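You operate a simulated robot arm through the tools that you are given. There is no shell and no other tool.

You run a simulated two-armed robot. Do the job below in one go: nothing can be reset, and whatever is moved stays where it is left.

Task
Close flour tin and red tin, then wipe the flour smear off with the blue sponge and put it back. What is to be rubbed or washed off counts as gone when no trace of it is left.

The check looks at the end state, three seconds after you hand in, the way a careful person would. Anything else that was tipped, shoved, dropped, spilled or broken makes it a failure.

Robot
Two 7-joint arms with three-finger grippers on one trunk that stands fixed in place. Base frame: the origin is at the foot of the trunk, x ahead of it, y to its left, z up; the work surface is at about z = 920. Units: mm, degrees, N and s.
The left shoulder is at [70, 146, 1287], the right one opposite. With the tool pointing down near the work surface each hand reaches from about 260 to 680 mm from the base axis, measured 20 degrees to its own side. Payload 2.2 kg a hand.
Tool frame (each hand has its own): the origin (TCP) lies between the finger pads and is the grasp point; the fingertips stand 28 mm ahead of it; z points along the fingers, y is the line along which they close. The gripper opens to 102 mm; its body begins 71 mm behind the TCP.
Orientation is that of the tool frame in the base frame, as a unit quaternion [x, y, z, w]. With the fingers straight down and closing along the base's y, the tool's x points along the base's -x, its y along +y and its z along -z.

Tools
- The arms move only by the tool apply_moves. It takes "left_increments", "right_increments" or both (then of equal length, played together; a hand with none holds still); each is one flat list of numbers, 7 for each row, row after row: the opening in per cent of the stroke, from 0 (shut) to 100 (fully open), then the shift along the tool's x, y, z in units of 20 mm (1.0 is 20 mm), then the turn, a rotation vector about the tool's x, y, z in units of 8 degrees (1.0 is 8 degrees). In form: [grip, dx, dy, dz, wx, wy, wz, grip, dx, dy, dz, wx, wy, wz, ...]. A call has 1 to 20 rows; each row shifts and turns the commanded pose from where the row before left it, along the tool's axes as they then stand. A call with a number of a shift or a turn outside -1 to 1 is refused whole. Each row takes 0.2 s and may step no farther than 50 mm and 8.6 degrees from the row before; otherwise, or with a gripper value out of range, the whole call is refused. Where a pose cannot be reached the arm comes as near as it can. A force on the tool above 40 N (or 10 N above the force at the start of the call, whichever is more), or a blocked arm, ends the call early, and 0.2 s more pass. The fingers move at their own pace (about 203.5 mm/s each) and stop on an object; they squeeze with about 30 N. The grip force told is the motor's: it shows also when the fingers shut on nothing. Time passes only in rows, and 0.2 s behind the last, so rows that do not move let the fingers close. The reply holds the time, the measured pose of the TCP, the force on the tool along the base axes, the opening and the grip force, in the units named above and with some noise, with the torque about the TCP (base axes, N m) and any sound that the robot's microphone picked up, and new pictures: "pictures" is both (left out), scene, wrist or none (wrist: the cameras of the hands that moved).
- Cameras (640 x 400 px; columns grow to the right, rows downward): "scene" is now at [131, 35.6, 1508.4]; the picture's right is [0.50, -0.87, 0.00], its down [-0.61, -0.36, -0.70] and it looks along [0.61, 0.35, -0.71] (base axes); focal length 319 px, centre (320, 200). "left" rides on the left gripper at [72, 38, -86] in its tool frame; the picture's right is [-0.47, 0.88, 0.00], its down [-0.60, -0.32, -0.73] and it looks along [-0.65, -0.34, 0.68] (tool axes); focal length 256 px, centre (320, 200). "right" rides on the right gripper at [69, 44, -86] in its tool frame; the picture's right is [-0.53, 0.85, 0.00], its down [-0.58, -0.36, -0.73] and it looks along [-0.62, -0.39, 0.68] (tool axes); focal length 256 px, centre (320, 200). There is no depth. A picture from a camera that has moved, and an enlarged one, comes with that camera's place and axes in the base frame and with its lens. The place of the scene camera against the robot may be out by one fixed shift of up to 18 mm in any direction.
- raise_lower(by): slides the trunk up (or, below 0, down) by that many mm; the arms and the scene camera ride with it, the base frame stays. It gives what a move gives, with no picture.
- aim_head(pan, tilt): turns the head with the scene camera to pan (to the left, within 86 degrees either way) and tilt (down, from -29 to 69), counted from straight ahead of the robot. It gives what a move gives, and a new picture of the scene camera.
- inspect(camera, box): a new picture of the part [left, top, right, bottom] of that camera's present view, enlarged. The clock stands still meanwhile.
- job_done(): hands the job in; it is judged then, once.

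Nothing tells you positions but the pictures and the camera data. Unless the task says otherwise, let go and move clear before handing in.

The tools are called after ">>>" as name(argument=value, ...) on one line, values as JSON. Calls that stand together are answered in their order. apply_moves: Moves the arms, as the interface text tells. Its arguments: {"type":"object","properties":{"left_increments":{"type":"array"},"right_increments":{"type":"array"},"pictures":{"type":"string","enum":["both","scene","wrist","none"]}},"required":[]} The other tools are called the same way: raise_lower (by) moves the trunk up or down; aim_head (pan, tilt) turns the head that bears the scene camera; inspect (camera, box) takes an enlarged picture of a part of a camera's view; job_done () hands the job in.

At the start:

```text
time: 0.0
left_tool_pos: [239.0, 337.8, 1283.5]
left_tcp_rot: [-0.001, 1.0, 0.0, 0.0]
left_wrist_force: [0.1, 0.4, -0.2]
left_moment: [-0.01, 0.01, 0.0]
left_gripper_width: 102.1
left_grasp_force: 0.1
right_tool_pos: [409.5, 50.7, 1210.2]
right_tcp_rot: [0.0, 1.0, 0.0, 0.001]
right_wrist_force: [0.2, -0.7, 0.2]
right_moment: [0.04, 0.03, 0.01]
right_gripper_width: 102.0
right_grasp_force: 0.1
trunk travel left (down, up): [-825.0, 115.0]
head pan, tilt (commanded): [30.0, 45.2]
```

scene: 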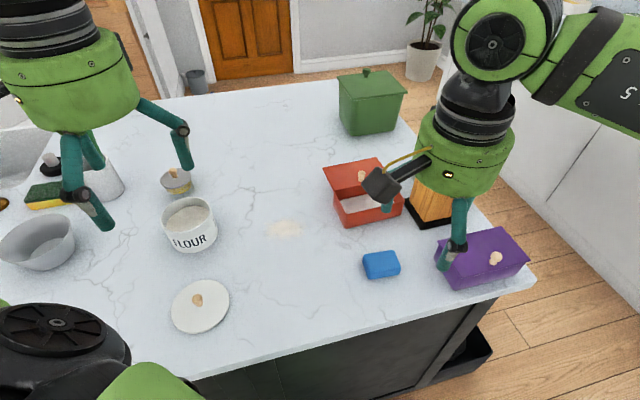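
right: 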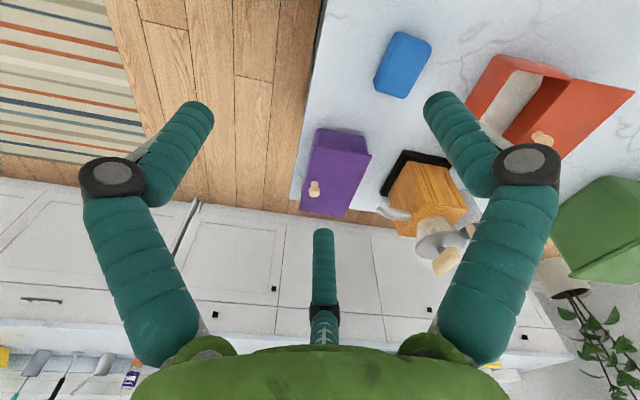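
left: 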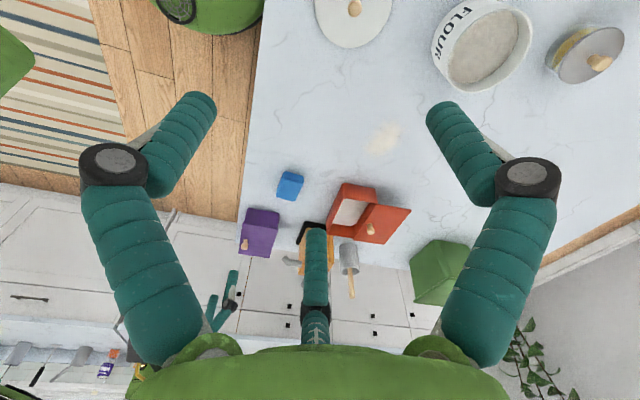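

I see a white flour tin with its lid lying beside it, a red box with its lid standing open, a blue sponge and a pale smear between them. I'll look closer before moving anything.

>>> inspect(camera="scene", box=[300, 130, 460, 230])

>>> inspect(camera="scene", box=[130, 150, 330, 275])

>>> inspect(camera="scene", box=[140, 250, 300, 350])

>>> inspect(camera="right", box=[280, 0, 640, 225])

>>> inspect(camera="left", box=[220, 0, 640, 262])

```text
4.00 times, centred on (380, 180) of scene
camera zoom: at [131.0, 35.6, 1508.4], right [0.5, -0.87, 0.0], down [-0.61, -0.36, -0.7], along [0.61, 0.35, -0.71], focal length 1277 px, centre (80, 280)
```

zoom: 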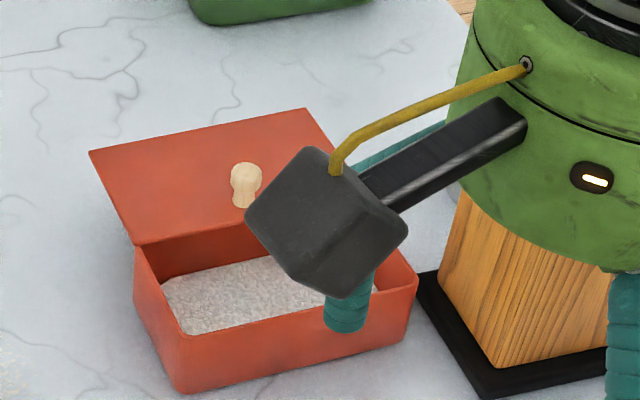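

```text
3.20 times, centred on (230, 212) of scene
camera zoom: at [131.0, 35.6, 1508.4], right [0.5, -0.87, 0.0], down [-0.61, -0.36, -0.7], along [0.61, 0.35, -0.71], focal length 1022 px, centre (608, 160)
```

zoom: 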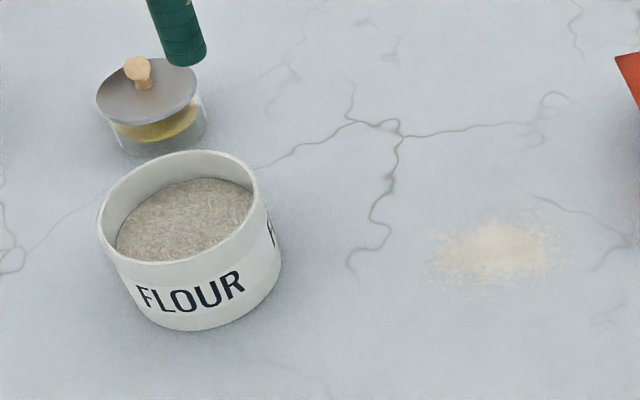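

```text
4.00 times, centred on (220, 300) of scene
camera zoom: at [131.0, 35.6, 1508.4], right [0.5, -0.87, 0.0], down [-0.61, -0.36, -0.7], along [0.61, 0.35, -0.71], focal length 1277 px, centre (720, -200)
```

zoom: 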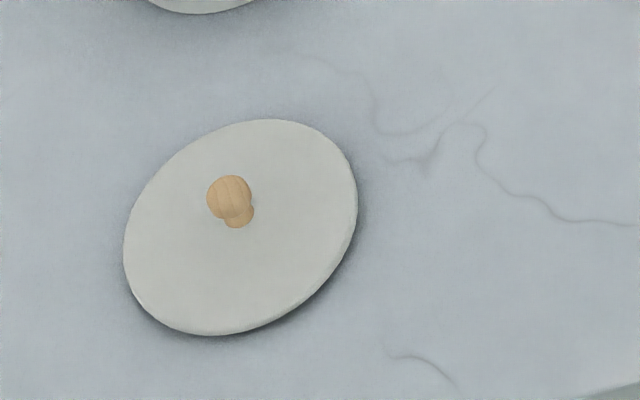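

```text
1.78 times, centred on (460, 112) of right
camera zoom: at [340.5, 93.5, 1295.1], right [0.53, 0.85, 0.0], down [0.58, -0.37, 0.73], along [0.62, -0.39, -0.68], focal length 455 px, centre (71, 356)
```

zoom: 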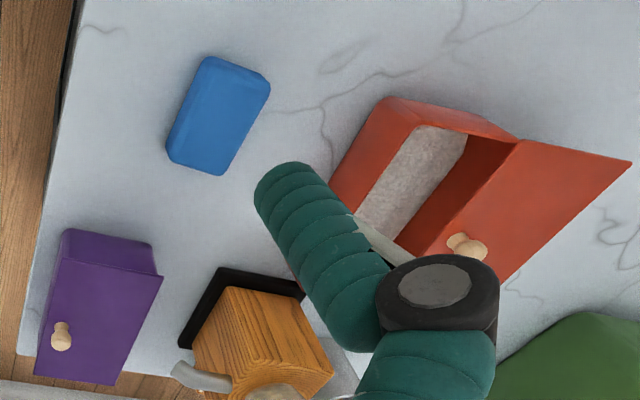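

```text
1.52 times, centred on (430, 131) of left
camera zoom: at [166.0, 375.7, 1370.8], right [0.46, 0.89, 0.0], down [0.6, -0.32, 0.73], along [0.65, -0.34, -0.68], focal length 390 px, centre (152, 305)
```

zoom: 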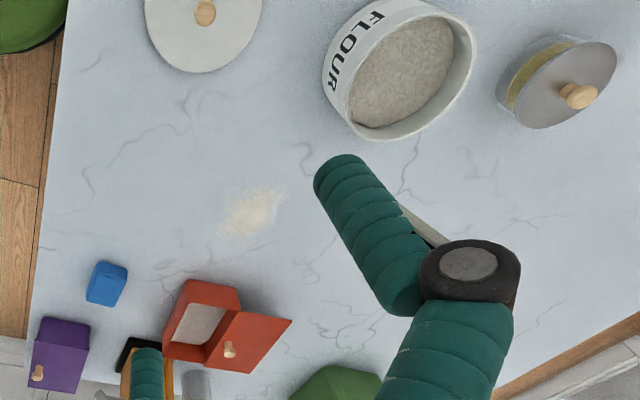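

The right hand blocks the view of the red tin. I'll move it to the right, then look again at the red tin and its lid.

>>> apply_moves(right_increments=[100, 0, -1, 0, 0, 0, 0, 100, 0, -1, 0, 0, 0, 0, 100, 0, -1, 0, 0, 0, 0, 100, 0, -1, 0, 0, 0, 0, 100, 0, -1, 0, 0, 0, 0, 100, 0, -1, 0, 0, 0, 0, 100, 0, -1, 0, 0, 0, 0, 100, 0, -1, 0, 0, 0, 0, 100, 0, -1, 0, 0, 0, 0, 100, 0, -1, 0, 0, 0, 0], pictures="both")

>>> inspect(camera="scene", box=[300, 130, 460, 230])

>>> inspect(camera="scene", box=[340, 180, 540, 305])

```text
time: 2.2
left_tool_pos: [236.9, 335.2, 1284.4]
left_tcp_rot: [-0.001, 1.0, 0.001, 0.0]
left_wrist_force: [0.9, 0.3, 0.1]
left_moment: [0.02, 0.0, 0.0]
left_gripper_width: 102.1
left_grasp_force: 0.1
right_tool_pos: [408.5, -149.7, 1208.9]
right_tcp_rot: [0.001, 1.0, 0.001, 0.001]
right_wrist_force: [-0.4, -0.8, -0.8]
right_moment: [0.0, 0.0, -0.01]
right_gripper_width: 102.1
right_grasp_force: 0.0
trunk travel left (down, up): [-825.0, 115.0]
head pan, tilt (commanded): [30.0, 45.2]
camera scene: at [130.7, 34.2, 1508.5], right [0.5, -0.87, 0.0], down [-0.61, -0.35, -0.7], along [0.61, 0.35, -0.71], focal length 319 px, centre (320, 200)
camera right: at [340.1, -107.3, 1294.9], right [0.53, 0.85, 0.0], down [0.58, -0.37, 0.73], along [0.62, -0.39, -0.68], focal length 256 px, centre (320, 200)
```

scene: 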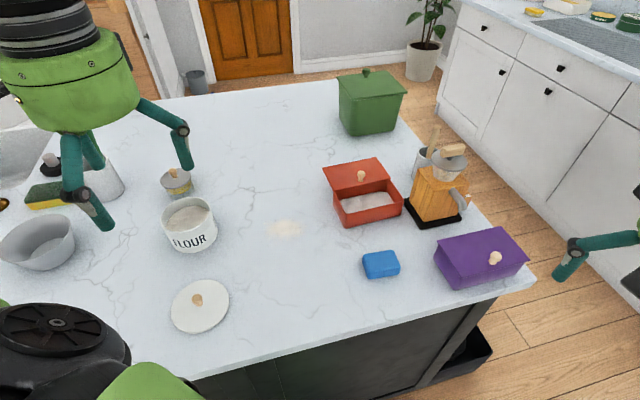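
right: 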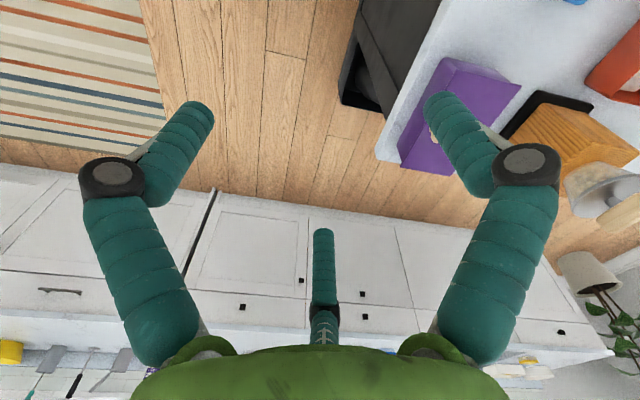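

```text
4.00 times, centred on (380, 180) of scene
camera zoom: at [130.7, 34.2, 1508.5], right [0.5, -0.87, 0.0], down [-0.61, -0.35, -0.7], along [0.61, 0.35, -0.71], focal length 1277 px, centre (80, 280)
```

zoom: 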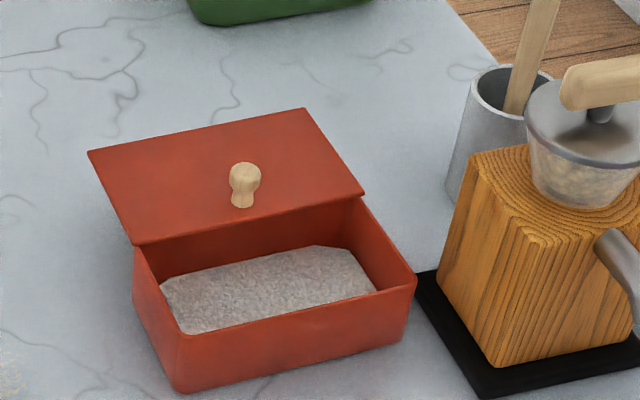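

```text
3.20 times, centred on (440, 242) of scene
camera zoom: at [130.7, 34.2, 1508.5], right [0.5, -0.87, 0.0], down [-0.61, -0.35, -0.7], along [0.61, 0.35, -0.71], focal length 1022 px, centre (-64, 64)
```

zoom: 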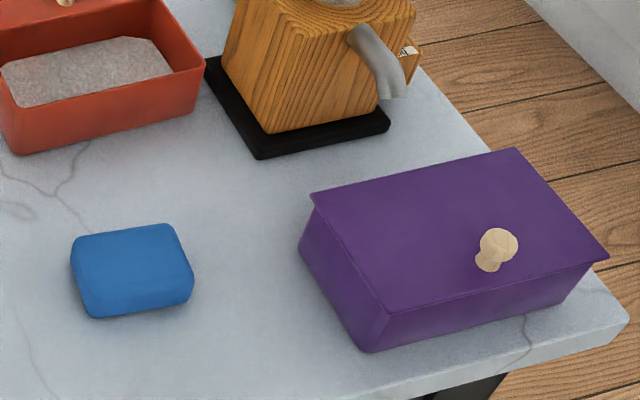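

The red tin has a sliding lid pushed back, with its knob near the lid's front edge, like the closed purple one. The flour tin's round lid is lying on the table at about x 260, y 383. I'll bring the left hand down above that lid knob, stopping partway to measure.

>>> apply_moves(left_increments=[100, -0.1, 0.27, 0.95, 0, 0, 0, 100, -0.1, 0.27, 0.95, 0, 0, 0, 100, -0.1, 0.27, 0.95, 0, 0, 0, 100, -0.1, 0.27, 0.95, 0, 0, 0, 100, -0.1, 0.27, 0.95, 0, 0, 0, 100, -0.1, 0.27, 0.95, 0, 0, 0, 100, -0.1, 0.27, 0.95, 0, 0, 0, 100, -0.1, 0.27, 0.95, 0, 0, 0, 100, -0.1, 0.27, 0.95, 0, 0, 0], pictures="both")

```text
time: 4.2
left_tool_pos: [257.6, 387.4, 1113.2]
left_tcp_rot: [-0.001, 1.0, 0.0, 0.0]
left_wrist_force: [-1.1, 0.2, 0.3]
left_moment: [0.03, 0.0, -0.01]
left_gripper_width: 102.0
left_grasp_force: 0.1
right_tool_pos: [410.3, -147.7, 1208.9]
right_tcp_rot: [0.0, 1.0, 0.001, 0.0]
right_wrist_force: [-0.1, 0.5, 0.3]
right_moment: [-0.03, 0.0, 0.0]
right_gripper_width: 102.2
right_grasp_force: 0.0
trunk travel left (down, up): [-825.0, 115.0]
head pan, tilt (commanded): [30.0, 45.2]
camera scene: at [131.2, 35.9, 1508.4], right [0.5, -0.87, 0.0], down [-0.61, -0.36, -0.7], along [0.61, 0.35, -0.71], focal length 319 px, centre (320, 200)
camera left: at [185.3, 424.7, 1199.1], right [0.46, 0.89, 0.0], down [0.6, -0.32, 0.73], along [0.65, -0.34, -0.68], focal length 256 px, centre (320, 200)
```

scene: 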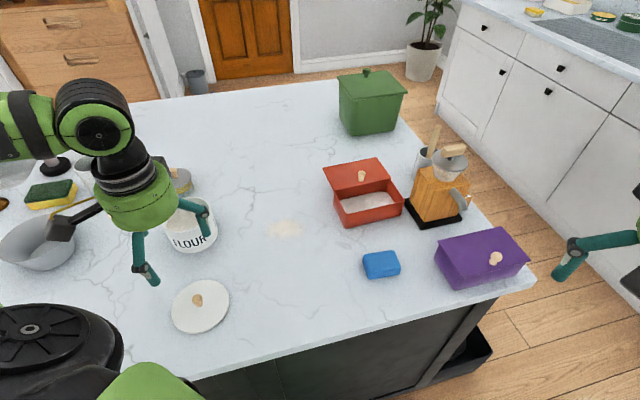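
left: 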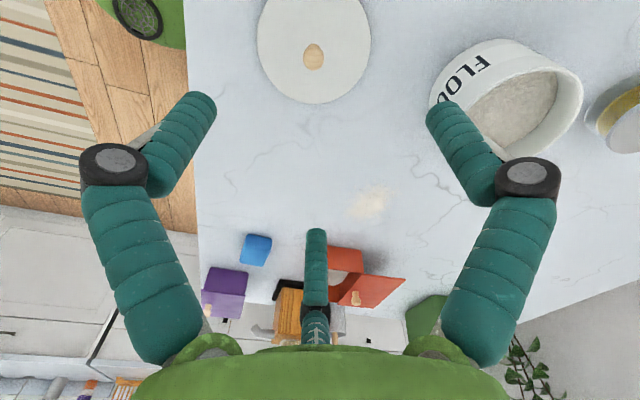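

The lid knob works out to about (255, 383, 950), nearly under the left hand. I'll lower further and look again.

>>> apply_moves(left_increments=[100, 0.022, -0.037, 0.86, 0, 0, 0, 100, 0.022, -0.037, 0.86, 0, 0, 0, 100, 0.022, -0.037, 0.86, 0, 0, 0, 100, 0.022, -0.037, 0.86, 0, 0, 0, 100, 0.022, -0.037, 0.86, 0, 0, 0, 100, 0.022, -0.037, 0.86, 0, 0, 0], pictures="wrist")

>>> inspect(camera="left", box=[200, 0, 460, 162])

>>> inspect(camera="scene", box=[80, 180, 280, 350])

```text
time: 5.6
left_tool_pos: [253.9, 384.2, 1011.5]
left_tcp_rot: [0.0, 1.0, 0.0, 0.0]
left_wrist_force: [-0.5, 0.4, 0.1]
left_moment: [-0.01, 0.0, -0.01]
left_gripper_width: 102.0
left_grasp_force: 0.0
right_tool_pos: [410.3, -149.2, 1208.6]
right_tcp_rot: [-0.001, 1.0, 0.001, 0.0]
right_wrist_force: [0.8, 0.1, -0.4]
right_moment: [-0.01, 0.02, -0.01]
right_gripper_width: 101.8
right_grasp_force: 0.0
trunk travel left (down, up): [-825.0, 115.0]
head pan, tilt (commanded): [30.0, 45.2]
camera left: at [182.3, 421.0, 1097.2], right [0.46, 0.89, 0.0], down [0.6, -0.32, 0.73], along [0.65, -0.34, -0.68], focal length 256 px, centre (320, 200)
```

left: 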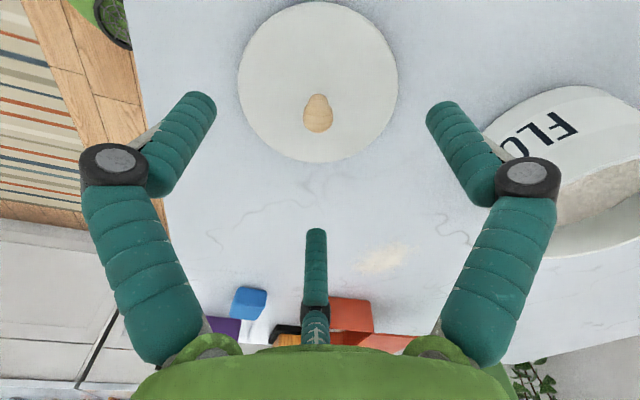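

```text
2.46 times, centred on (330, 81) of left
camera zoom: at [182.3, 421.0, 1097.2], right [0.46, 0.89, 0.0], down [0.6, -0.32, 0.73], along [0.65, -0.34, -0.68], focal length 630 px, centre (295, 493)
```

zoom: 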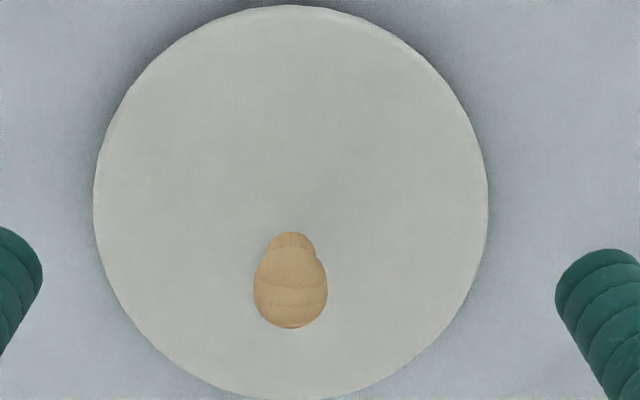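

```text
2.35 times, centred on (180, 265) of scene
camera zoom: at [131.4, 36.0, 1508.3], right [0.5, -0.87, 0.0], down [-0.62, -0.36, -0.7], along [0.61, 0.35, -0.71], focal length 751 px, centre (649, 47)
```

zoom: 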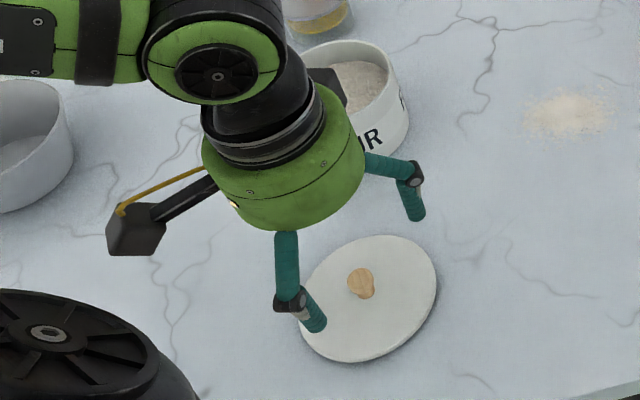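

The knob is centred on the lid at about (255, 382), and the lid top is near z 932. Before grasping, I'll shut and reopen the fingers in the air to see how they close.

>>> apply_moves(left_increments=[0, 0, 0, 0, 0, 0, 0, 0, 0, 0, 0, 0, 0, 0], pictures="both")

>>> inspect(camera="scene", box=[80, 180, 280, 350])

```text
time: 6.2
left_tool_pos: [253.7, 383.2, 1011.9]
left_tcp_rot: [-0.001, 1.0, -0.001, -0.001]
left_wrist_force: [0.1, -0.4, 0.1]
left_moment: [0.02, 0.0, 0.01]
left_gripper_width: 2.1
left_grasp_force: 29.5
right_tool_pos: [409.3, -147.6, 1209.6]
right_tcp_rot: [0.0, 1.0, 0.001, 0.001]
right_wrist_force: [-0.7, -0.3, -0.5]
right_moment: [0.03, 0.03, 0.0]
right_gripper_width: 101.9
right_grasp_force: 0.1
trunk travel left (down, up): [-825.0, 115.0]
head pan, tilt (commanded): [30.0, 45.2]
camera scene: at [131.1, 35.7, 1508.4], right [0.5, -0.87, 0.0], down [-0.61, -0.36, -0.7], along [0.61, 0.35, -0.71], focal length 319 px, centre (320, 200)
camera left: at [182.0, 420.8, 1097.4], right [0.46, 0.89, 0.0], down [0.6, -0.32, 0.73], along [0.65, -0.34, -0.68], focal length 256 px, centre (320, 200)
```

scene: 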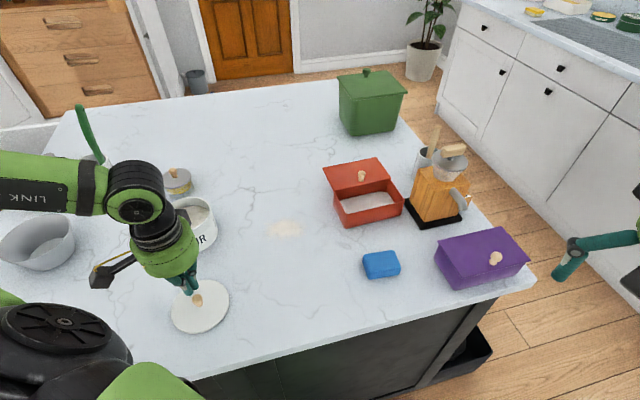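
left: 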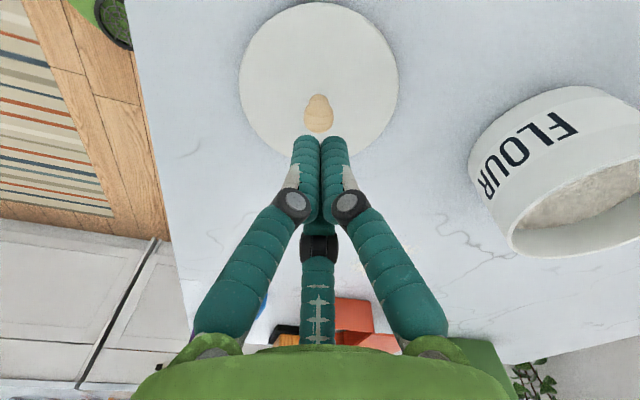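

```text
2.35 times, centred on (180, 265) of scene
camera zoom: at [131.1, 35.7, 1508.4], right [0.5, -0.87, 0.0], down [-0.61, -0.36, -0.7], along [0.61, 0.35, -0.71], focal length 751 px, centre (649, 47)
```

zoom: 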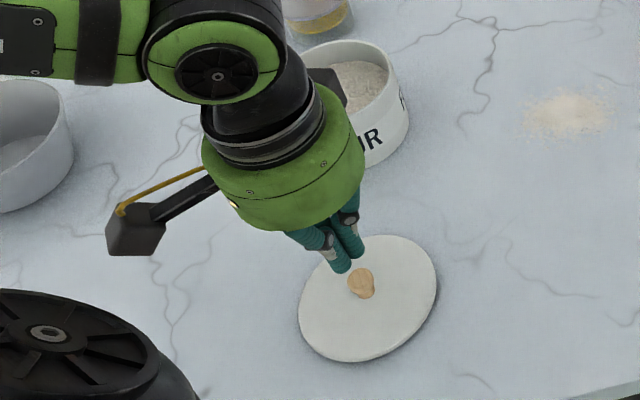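

The fingers close centrically and their tips stay level, which suits a round knob. I'll open, descend onto the knob and close.

>>> apply_moves(left_increments=[100, 0, 0, 0, 0, 0, 0, 100, 0, 0, 0, 0, 0, 0, 100, -0.05, -0.04, 0.6, 0, 0, 0, 100, 0, 0, 0.6, 0, 0, 0, 100, 0, 0, 0.6, 0, 0, 0, 100, 0, 0, 0.5, 0, 0, 0, 0, 0, 0, 0, 0, 0, 0, 0, 0, 0, 0, 0, 0, 0], pictures="both")

>>> inspect(camera="left", box=[200, 40, 460, 202])

```text
time: 8.0
left_tool_pos: [254.1, 381.4, 965.9]
left_tcp_rot: [0.0, 1.0, 0.0, 0.001]
left_wrist_force: [-0.1, 1.0, 7.5]
left_moment: [0.05, -0.02, -0.02]
left_gripper_width: 15.8
left_grasp_force: 29.9
right_tool_pos: [409.3, -148.5, 1208.5]
right_tcp_rot: [0.0, 1.0, 0.001, 0.0]
right_wrist_force: [0.9, -0.4, 0.5]
right_moment: [-0.01, 0.02, 0.02]
right_gripper_width: 102.2
right_grasp_force: 0.1
trunk travel left (down, up): [-825.0, 115.0]
head pan, tilt (commanded): [30.0, 45.2]
camera scene: at [130.6, 35.2, 1508.6], right [0.5, -0.87, 0.0], down [-0.61, -0.36, -0.7], along [0.61, 0.35, -0.71], focal length 319 px, centre (320, 200)
camera left: at [181.6, 418.9, 1051.3], right [0.46, 0.89, 0.0], down [0.6, -0.32, 0.73], along [0.65, -0.34, -0.68], focal length 256 px, centre (320, 200)
```

scene: 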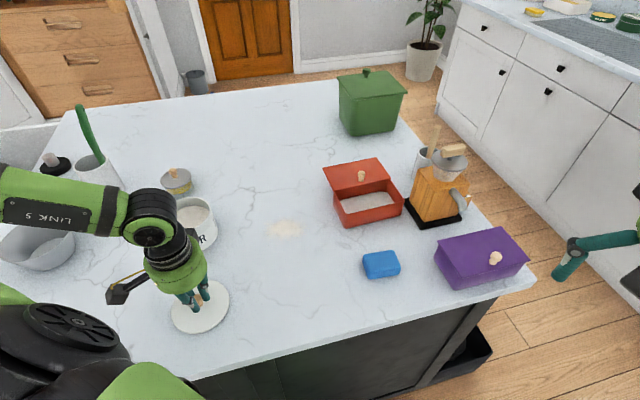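
left: 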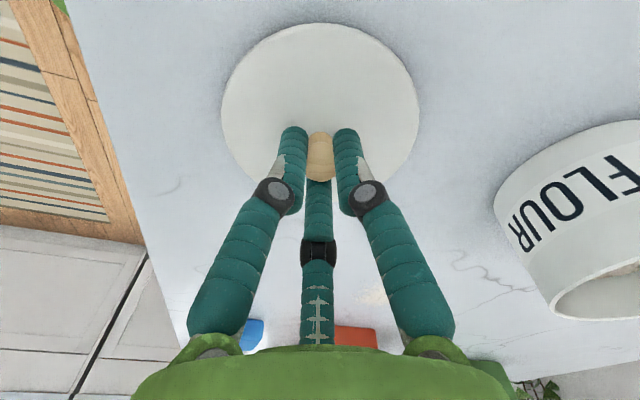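

```text
2.46 times, centred on (330, 121) of left
camera zoom: at [181.6, 418.9, 1051.3], right [0.46, 0.89, 0.0], down [0.6, -0.32, 0.73], along [0.65, -0.34, -0.68], focal length 630 px, centre (295, 394)
```

zoom: 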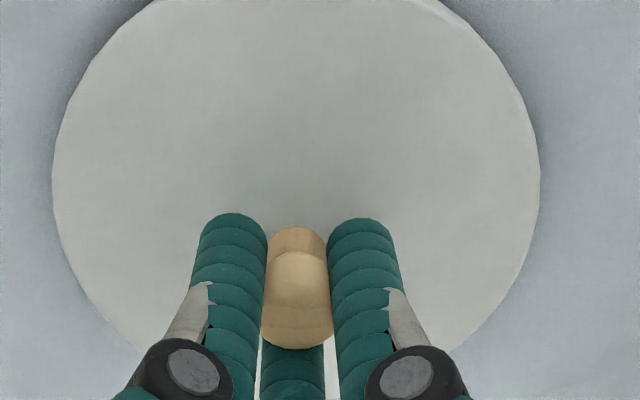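

The knob is gripped, with 15.8 mm opening. I'll lift the lid straight up and use the wrist camera to measure the flour tin.

>>> apply_moves(left_increments=[0, 0, 0, -0.5, 0, 0, 0, 0, 0, 0, -1, 0, 0, 0, 0, 0, 0, -1, 0, 0, 0, 0, 0, 0, -1, 0, 0, 0, 0, 0, 0, -1, 0, 0, 0, 0, 0, 0, -1, 0, 0, 0, 0, 0, 0, -1, 0, 0, 0, 0, 0, 0, -1, 0, 0, 0], pictures="both")

>>> inspect(camera="left", box=[380, 20, 640, 182])

>>> inspect(camera="scene", box=[80, 150, 280, 320])

```text
time: 9.8
left_tool_pos: [255.3, 380.8, 1115.2]
left_tcp_rot: [0.0, 1.0, 0.0, 0.0]
left_wrist_force: [-0.7, 0.5, -0.4]
left_moment: [0.0, -0.03, 0.03]
left_gripper_width: 16.1
left_grasp_force: 30.4
right_tool_pos: [408.9, -149.4, 1209.2]
right_tcp_rot: [0.0, 1.0, 0.001, 0.0]
right_wrist_force: [0.4, -0.5, 0.3]
right_moment: [-0.02, -0.06, 0.0]
right_gripper_width: 101.7
right_grasp_force: 0.1
trunk travel left (down, up): [-825.0, 115.0]
head pan, tilt (commanded): [30.0, 45.2]
camera scene: at [130.5, 35.3, 1508.4], right [0.5, -0.87, 0.0], down [-0.61, -0.36, -0.7], along [0.61, 0.35, -0.71], focal length 319 px, centre (320, 200)
camera left: at [182.6, 418.0, 1200.3], right [0.46, 0.89, 0.0], down [0.6, -0.32, 0.73], along [0.65, -0.34, -0.68], focal length 256 px, centre (320, 200)
```

scene: 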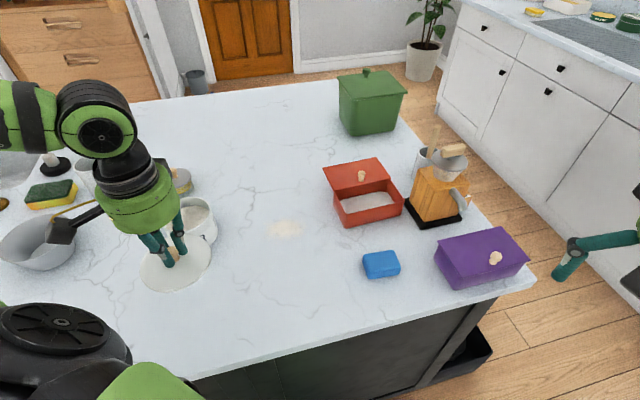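
left: 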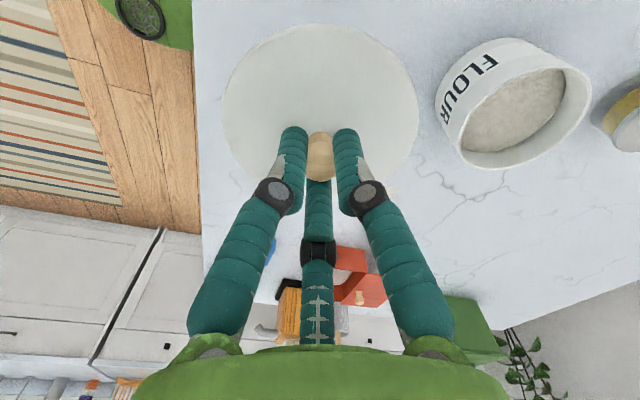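

```text
2.46 times, centred on (510, 101) of left
camera zoom: at [182.6, 418.0, 1200.3], right [0.46, 0.89, 0.0], down [0.6, -0.32, 0.73], along [0.65, -0.34, -0.68], focal length 630 px, centre (-148, 444)
```

zoom: 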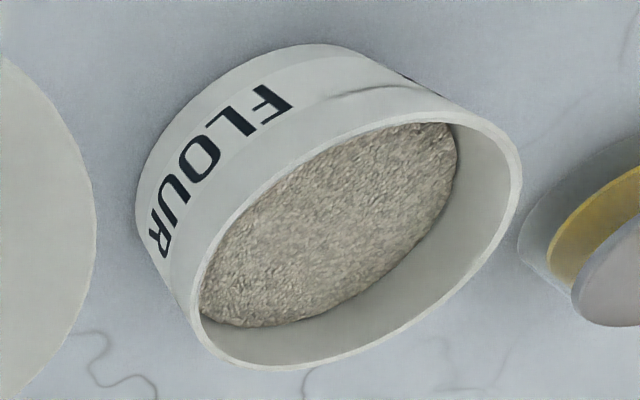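

```text
2.35 times, centred on (180, 235) of scene
camera zoom: at [130.5, 35.3, 1508.4], right [0.5, -0.87, 0.0], down [-0.61, -0.36, -0.7], along [0.61, 0.35, -0.71], focal length 751 px, centre (649, 118)
```

zoom: 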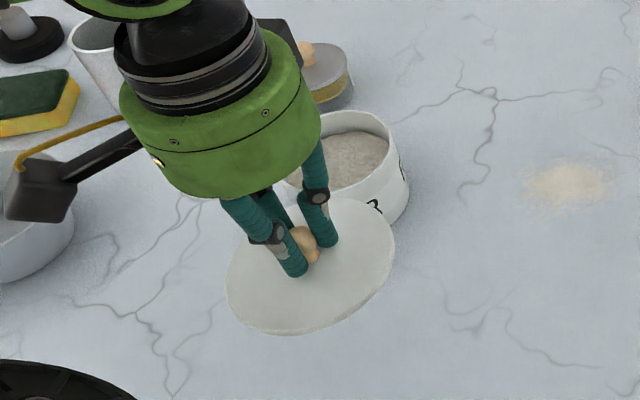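

The flour tin's rim centre works out to about (373, 520), with the rim near z 990. I'll carry the lid over it at a safe height and check the alignment.

>>> apply_moves(left_increments=[0, -0.7, 0.83, -0.1, 0, 0, 0, 0, -0.7, 0.83, 0, 0, 0, 0, 0, -0.7, 0.83, 0, 0, 0, 0, 0, -0.7, 0.83, 0, 0, 0, 0, 0, -0.7, 0.83, 0, 0, 0, 0, 0, -0.7, 0.83, 0, 0, 0, 0, 0, -0.7, 0.83, 0, 0, 0, 0, 0, -0.7, 0.83, 0, 0, 0, 0], pictures="both")

>>> inspect(camera="left", box=[180, 0, 480, 188])

>>> inspect(camera="scene", box=[90, 130, 290, 300])

```text
time: 11.6
left_tool_pos: [359.5, 507.3, 1116.5]
left_tcp_rot: [0.001, 1.0, -0.001, 0.0]
left_wrist_force: [0.2, -0.1, -0.2]
left_moment: [-0.02, 0.0, 0.03]
left_gripper_width: 15.9
left_grasp_force: 30.3
left hand out of reach, approached as far as the arm can: row 8
right_tool_pos: [410.4, -148.4, 1208.8]
right_tcp_rot: [0.0, 1.0, 0.001, 0.0]
right_wrist_force: [0.3, 0.3, -0.2]
right_moment: [0.04, -0.01, -0.01]
right_gripper_width: 102.2
right_grasp_force: 0.0
trunk travel left (down, up): [-825.0, 115.0]
head pan, tilt (commanded): [30.0, 45.2]
camera scene: at [131.5, 36.4, 1508.3], right [0.5, -0.87, 0.0], down [-0.62, -0.36, -0.7], along [0.61, 0.35, -0.71], focal length 319 px, centre (320, 200)
camera left: at [288.4, 545.4, 1201.9], right [0.46, 0.89, 0.0], down [0.6, -0.32, 0.73], along [0.65, -0.34, -0.68], focal length 256 px, centre (320, 200)
```

scene: 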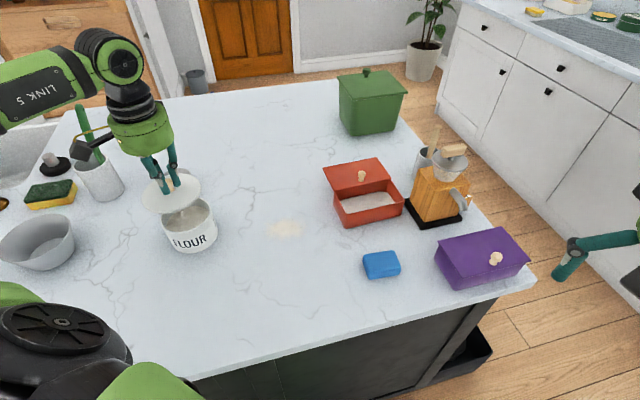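
left: 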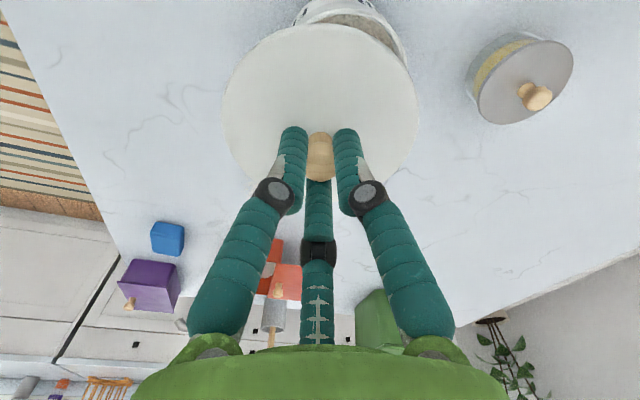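

```text
2.13 times, centred on (330, 94) of left
camera zoom: at [288.4, 545.4, 1201.9], right [0.46, 0.89, 0.0], down [0.6, -0.32, 0.73], along [0.65, -0.34, -0.68], focal length 545 px, centre (299, 426)
```

zoom: 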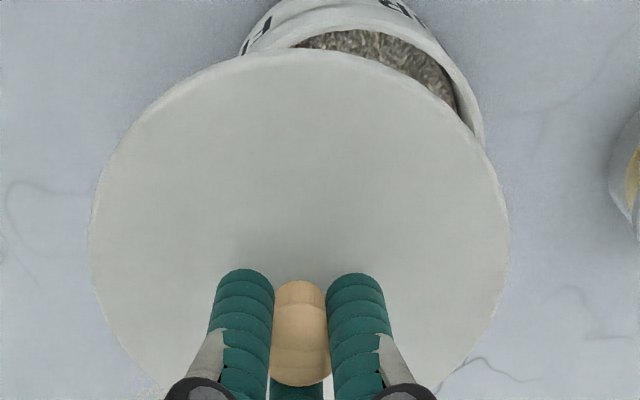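

```text
2.35 times, centred on (190, 215) of scene
camera zoom: at [131.5, 36.4, 1508.3], right [0.5, -0.87, 0.0], down [-0.62, -0.36, -0.7], along [0.61, 0.35, -0.71], focal length 751 px, centre (626, 165)
```

zoom: 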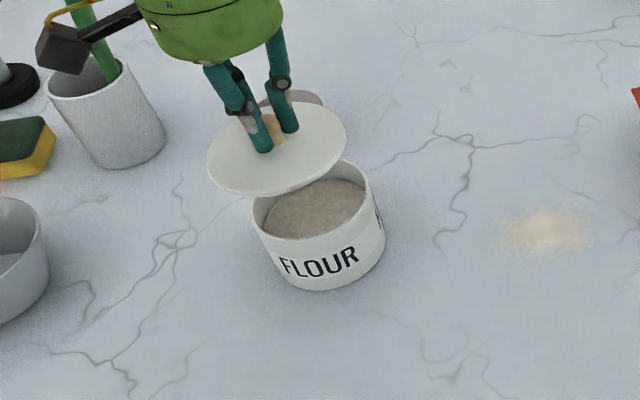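

The reach limit cut that move short by about 14 mm. The lid is round, so I'll turn the left hand outward about the vertical, which should give the arm more reach there.

>>> apply_moves(left_increments=[0, 0, 0, 0, 0, 0, -1, 0, 0, 0, 0, 0, 0, -1, 0, 0, 0, 0, 0, 0, -1, 0, 0, 0, 0, 0, 0, -1], pictures="both")

```text
time: 12.6
left_tool_pos: [359.4, 507.0, 1117.7]
left_tcp_rot: [-0.277, 0.961, 0.0, 0.001]
left_wrist_force: [0.5, -0.3, -0.3]
left_moment: [-0.02, 0.03, 0.02]
left_gripper_width: 16.0
left_grasp_force: 30.2
right_tool_pos: [410.0, -147.8, 1209.0]
right_tcp_rot: [0.0, 1.0, 0.001, 0.0]
right_wrist_force: [-0.5, 0.4, 0.3]
right_moment: [0.01, 0.03, 0.01]
right_gripper_width: 102.2
right_grasp_force: 0.1
trunk travel left (down, up): [-825.0, 115.0]
head pan, tilt (commanded): [30.0, 45.2]
camera scene: at [131.1, 35.8, 1508.4], right [0.5, -0.87, 0.0], down [-0.61, -0.36, -0.7], along [0.61, 0.35, -0.71], focal length 319 px, centre (320, 200)
camera left: at [278.7, 499.3, 1202.7], right [-0.08, 1.0, 0.0], down [0.68, 0.05, 0.73], along [0.73, 0.06, -0.68], focal length 256 px, centre (320, 200)
```

scene: 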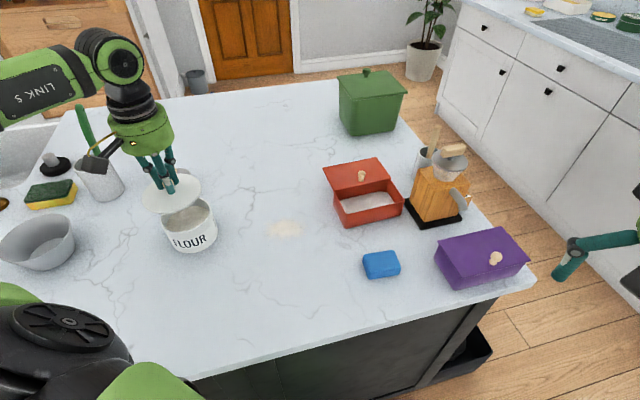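
left: 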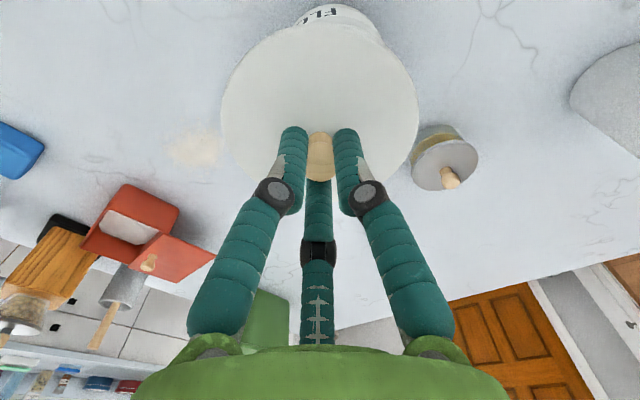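

>>> apply_moves(left_increments=[0, -0.46, 0.1, 0, 0, 0, 0, 0, -0.46, 0.09, 0, 0, 0, 0], pictures="both")

>>> inspect(camera="left", box=[180, 0, 480, 188])

>>> inspect(camera="scene", box=[90, 130, 290, 300])

```text
time: 13.2
left_tool_pos: [374.0, 518.7, 1115.8]
left_tcp_rot: [-0.277, 0.961, 0.0, 0.001]
left_wrist_force: [-0.3, -0.6, 0.0]
left_moment: [0.01, 0.0, 0.02]
left_gripper_width: 16.1
left_grasp_force: 30.2
right_tool_pos: [410.4, -148.0, 1208.3]
right_tcp_rot: [0.0, 1.0, 0.001, 0.001]
right_wrist_force: [0.1, 1.3, 0.2]
right_moment: [-0.05, 0.02, 0.01]
right_gripper_width: 101.8
right_grasp_force: 0.0
trunk travel left (down, up): [-825.0, 115.0]
head pan, tilt (commanded): [30.0, 45.2]
camera scene: at [131.7, 36.3, 1508.3], right [0.5, -0.87, 0.0], down [-0.62, -0.36, -0.7], along [0.61, 0.35, -0.71], focal length 319 px, centre (320, 200)
camera left: at [293.2, 512.0, 1202.5], right [-0.08, 1.0, 0.0], down [0.68, 0.05, 0.73], along [0.73, 0.06, -0.68], focal length 256 px, centre (320, 200)
```

scene: 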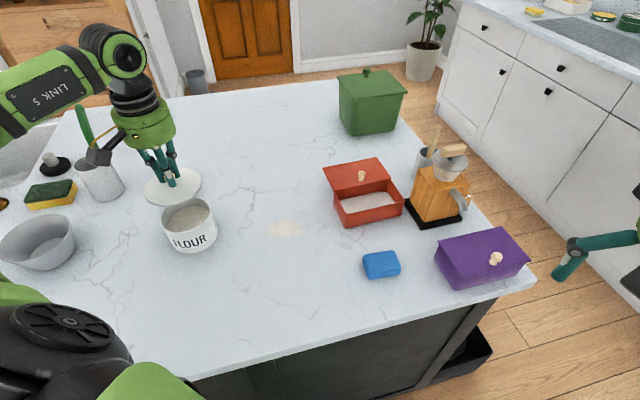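
left: 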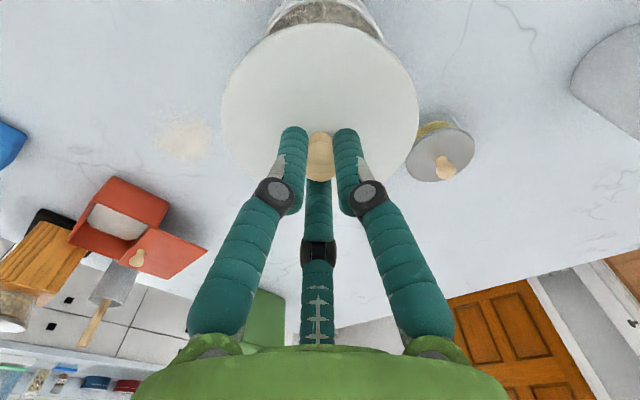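

```text
2.13 times, centred on (330, 94) of left
camera zoom: at [293.2, 512.0, 1202.5], right [-0.08, 1.0, 0.0], down [0.68, 0.05, 0.73], along [0.73, 0.06, -0.68], focal length 545 px, centre (299, 426)
```

zoom: 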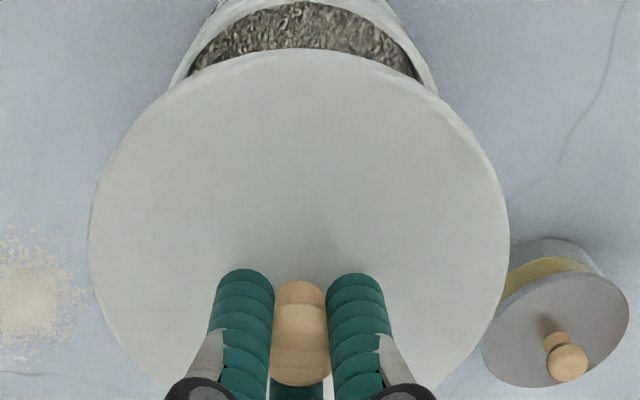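

```text
2.35 times, centred on (190, 215) of scene
camera zoom: at [131.7, 36.3, 1508.3], right [0.5, -0.87, 0.0], down [-0.62, -0.36, -0.7], along [0.61, 0.35, -0.71], focal length 751 px, centre (626, 165)
```

zoom: 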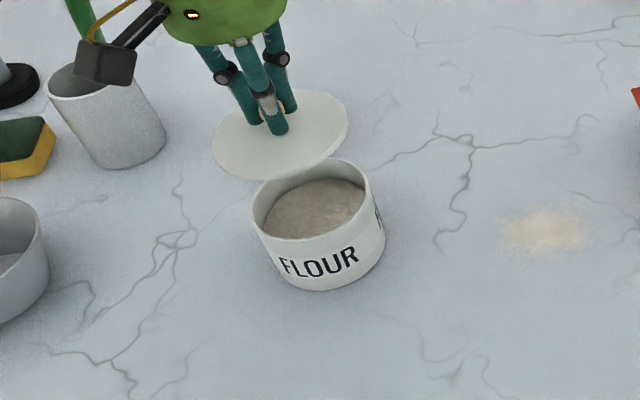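

Alignment in y looks right. I'll zoom in on the rim edge to check x before lowering.

>>> inspect(camera="left", box=[240, 0, 400, 100])

>>> inspect(camera="scene", box=[140, 160, 240, 260])

```text
4.00 times, centred on (320, 50) of left
camera zoom: at [293.2, 512.0, 1202.5], right [-0.08, 1.0, 0.0], down [0.68, 0.05, 0.73], along [0.73, 0.06, -0.68], focal length 1024 px, centre (320, 800)
```

zoom: 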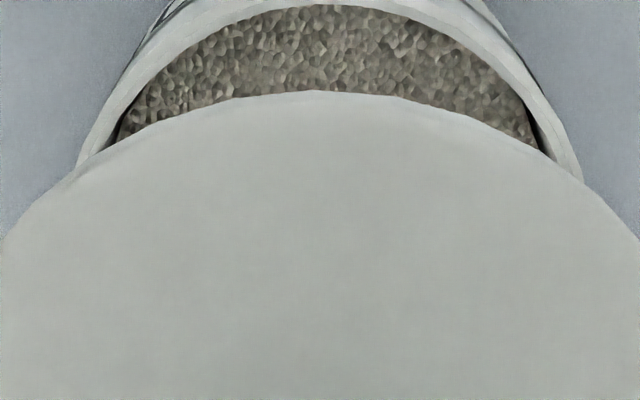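

```text
4.00 times, centred on (190, 210) of scene
camera zoom: at [131.7, 36.3, 1508.3], right [0.5, -0.87, 0.0], down [-0.62, -0.36, -0.7], along [0.61, 0.35, -0.71], focal length 1277 px, centre (840, 160)
```

zoom: 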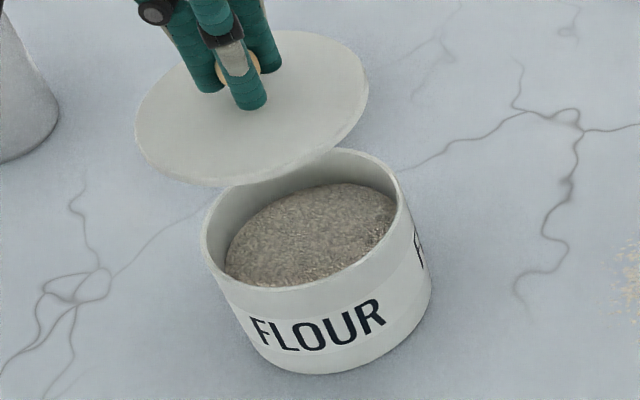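

The tin centre comes out at (373.5, 520.6) with rim radius about 51, and the lid radius is about 54. I'll trim 2 mm in y and lower to just above contact.

>>> apply_moves(left_increments=[0, -0.03, 0.09, 0.6, 0, 0, 0, 0, 0, 0, 0.7, 0, 0, 0, 0, 0, 0, 0.7, 0, 0, 0, 0, 0, 0, 0.7, 0, 0, 0, 0, 0, 0, 0.6, 0, 0, 0], pictures="both")

>>> inspect(camera="scene", box=[140, 160, 240, 260])

>>> inspect(camera="left", box=[200, 0, 440, 150])

```text
time: 14.4
left_tool_pos: [373.6, 521.3, 1050.3]
left_tcp_rot: [-0.277, 0.961, 0.0, 0.0]
left_wrist_force: [-0.2, 0.9, -0.7]
left_moment: [0.0, 0.0, 0.0]
left_gripper_width: 16.0
left_grasp_force: 30.2
right_tool_pos: [411.4, -147.8, 1209.5]
right_tcp_rot: [0.0, 1.0, 0.001, 0.0]
right_wrist_force: [0.9, 0.0, -0.5]
right_moment: [0.03, -0.01, -0.02]
right_gripper_width: 102.0
right_grasp_force: 0.2
trunk travel left (down, up): [-825.0, 115.0]
head pan, tilt (commanded): [30.0, 45.2]
camera scene: at [131.3, 36.0, 1508.4], right [0.5, -0.87, 0.0], down [-0.61, -0.36, -0.7], along [0.61, 0.35, -0.71], focal length 319 px, centre (320, 200)
camera left: at [291.9, 515.0, 1135.9], right [-0.08, 1.0, 0.0], down [0.68, 0.05, 0.73], along [0.73, 0.06, -0.68], focal length 256 px, centre (320, 200)
```

scene: 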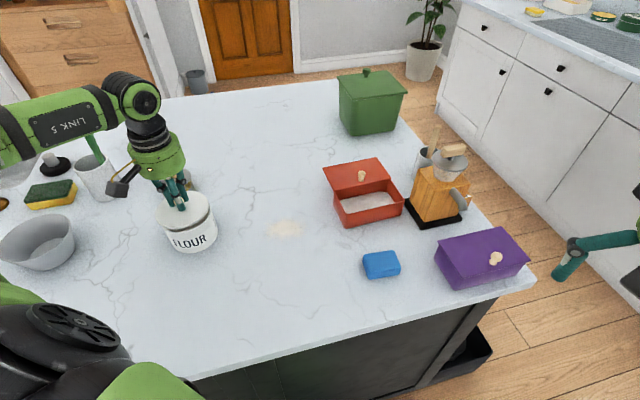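
left: 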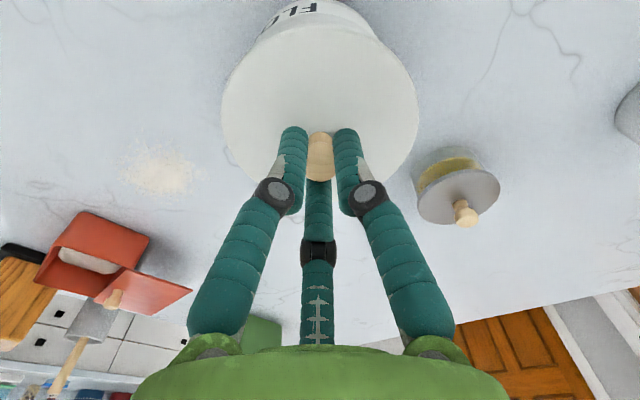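

```text
4.00 times, centred on (190, 210) of scene
camera zoom: at [131.3, 36.0, 1508.4], right [0.5, -0.87, 0.0], down [-0.61, -0.36, -0.7], along [0.61, 0.35, -0.71], focal length 1277 px, centre (840, 160)
```

zoom: 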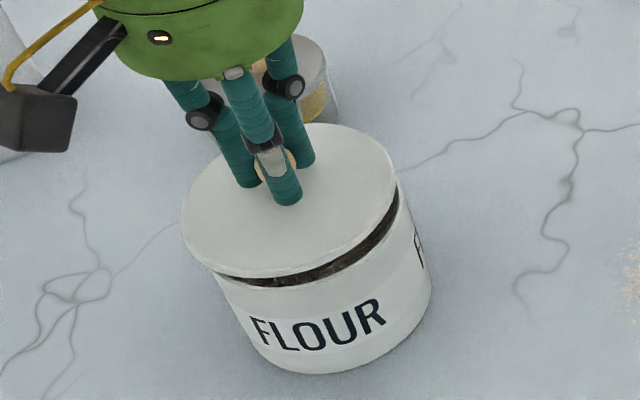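

```text
2.67 times, centred on (320, 75) of left
camera zoom: at [291.9, 515.0, 1135.9], right [-0.08, 1.0, 0.0], down [0.68, 0.05, 0.73], along [0.73, 0.06, -0.68], focal length 683 px, centre (320, 533)
```

zoom: 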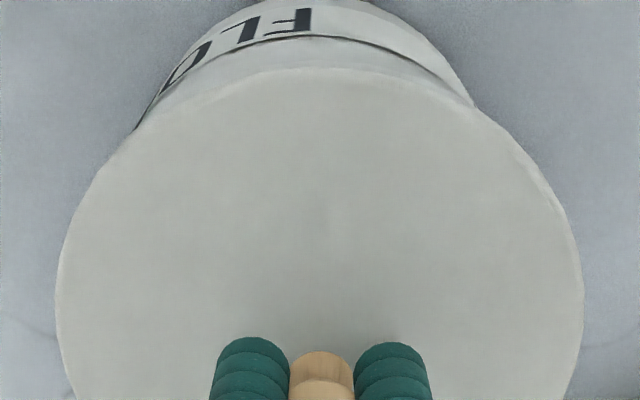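

The lid sits concentric about 12 mm above the rim. I'll lower it gently in small steps until it makes contact.

>>> apply_moves(left_increments=[0, 0, 0, 0.2, 0, 0, 0, 0, 0, 0, 0.15, 0, 0, 0, 0, 0, 0, 0.1, 0, 0, 0, 0, 0, 0, 0.1, 0, 0, 0], pictures="none")

>>> inspect(camera="scene", box=[140, 160, 240, 260])

```text
time: 15.4
left_tool_pos: [371.9, 520.8, 1040.5]
left_tcp_rot: [-0.276, 0.961, 0.0, 0.0]
left_wrist_force: [0.1, -0.1, -0.7]
left_moment: [0.01, -0.05, -0.01]
left_gripper_width: 16.0
left_grasp_force: 29.9
right_tool_pos: [410.0, -148.7, 1208.2]
right_tcp_rot: [0.0, 1.0, 0.001, 0.0]
right_wrist_force: [-0.2, 0.3, -0.1]
right_moment: [0.02, -0.03, 0.0]
right_gripper_width: 102.2
right_grasp_force: 0.0
trunk travel left (down, up): [-825.0, 115.0]
head pan, tilt (commanded): [30.0, 45.2]
```

```text
4.00 times, centred on (190, 210) of scene
camera zoom: at [131.0, 35.7, 1508.4], right [0.5, -0.87, 0.0], down [-0.61, -0.36, -0.7], along [0.61, 0.35, -0.71], focal length 1277 px, centre (840, 160)
```

zoom: 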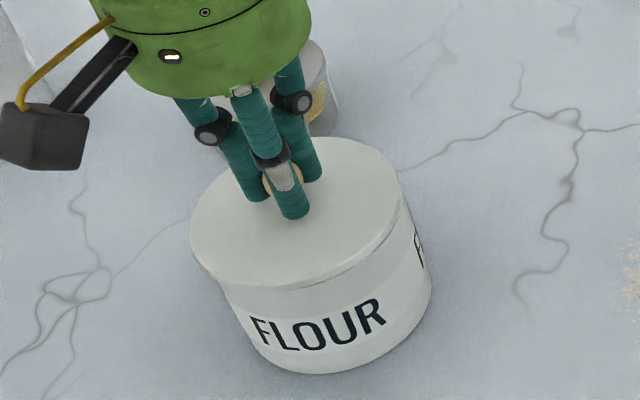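

>>> apply_moves(left_increments=[0, 0, 0, 0.1, 0, 0, 0, 0, 0, 0, 0, 0, 0, 0], pictures="none")

>>> inspect(camera="scene", box=[140, 160, 240, 260])

```text
time: 16.0
left_tool_pos: [372.6, 520.1, 1036.7]
left_tcp_rot: [-0.277, 0.961, 0.001, -0.001]
left_wrist_force: [0.2, 0.6, -0.5]
left_moment: [-0.02, -0.01, 0.0]
left_gripper_width: 15.7
left_grasp_force: 30.0
right_tool_pos: [409.7, -149.0, 1209.1]
right_tcp_rot: [0.001, 1.0, 0.001, 0.0]
right_wrist_force: [0.3, 0.6, -0.6]
right_moment: [0.02, 0.01, -0.02]
right_gripper_width: 102.0
right_grasp_force: 0.1
trunk travel left (down, up): [-825.0, 115.0]
head pan, tilt (commanded): [30.0, 45.2]
```

```text
4.00 times, centred on (190, 210) of scene
camera zoom: at [131.0, 35.7, 1508.4], right [0.5, -0.87, 0.0], down [-0.61, -0.36, -0.7], along [0.61, 0.35, -0.71], focal length 1277 px, centre (840, 160)
```

zoom: 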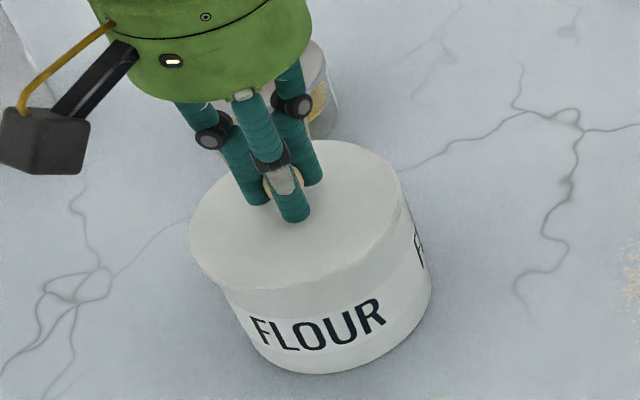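

>>> apply_moves(left_increments=[0, 0, 0, 0.06, 0, 0, 0, 0, 0, 0, 0.06, 0, 0, 0, 0, 0, 0, 0, 0, 0, 0], pictures="none")

>>> inspect(camera="scene", box=[140, 160, 240, 260])

```text
time: 16.8
left_tool_pos: [373.8, 521.1, 1036.0]
left_tcp_rot: [-0.276, 0.961, 0.001, 0.002]
left_wrist_force: [1.8, 0.9, 7.0]
left_moment: [0.0, 0.17, -0.02]
left_gripper_width: 16.0
left_grasp_force: 29.6
right_tool_pos: [409.4, -149.0, 1207.7]
right_tcp_rot: [0.0, 1.0, 0.002, 0.001]
right_wrist_force: [0.3, 0.2, -0.8]
right_moment: [0.0, 0.02, -0.02]
right_gripper_width: 102.1
right_grasp_force: 0.2
trunk travel left (down, up): [-825.0, 115.0]
head pan, tilt (commanded): [30.0, 45.2]
```

```text
4.00 times, centred on (190, 210) of scene
camera zoom: at [130.7, 34.8, 1508.5], right [0.5, -0.87, 0.0], down [-0.61, -0.35, -0.7], along [0.61, 0.35, -0.71], focal length 1277 px, centre (840, 160)
```

zoom: 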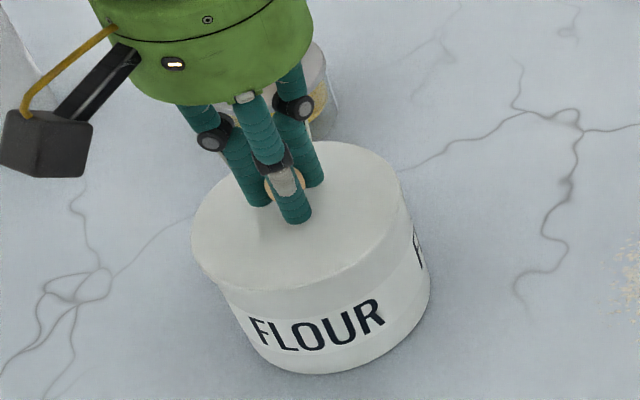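

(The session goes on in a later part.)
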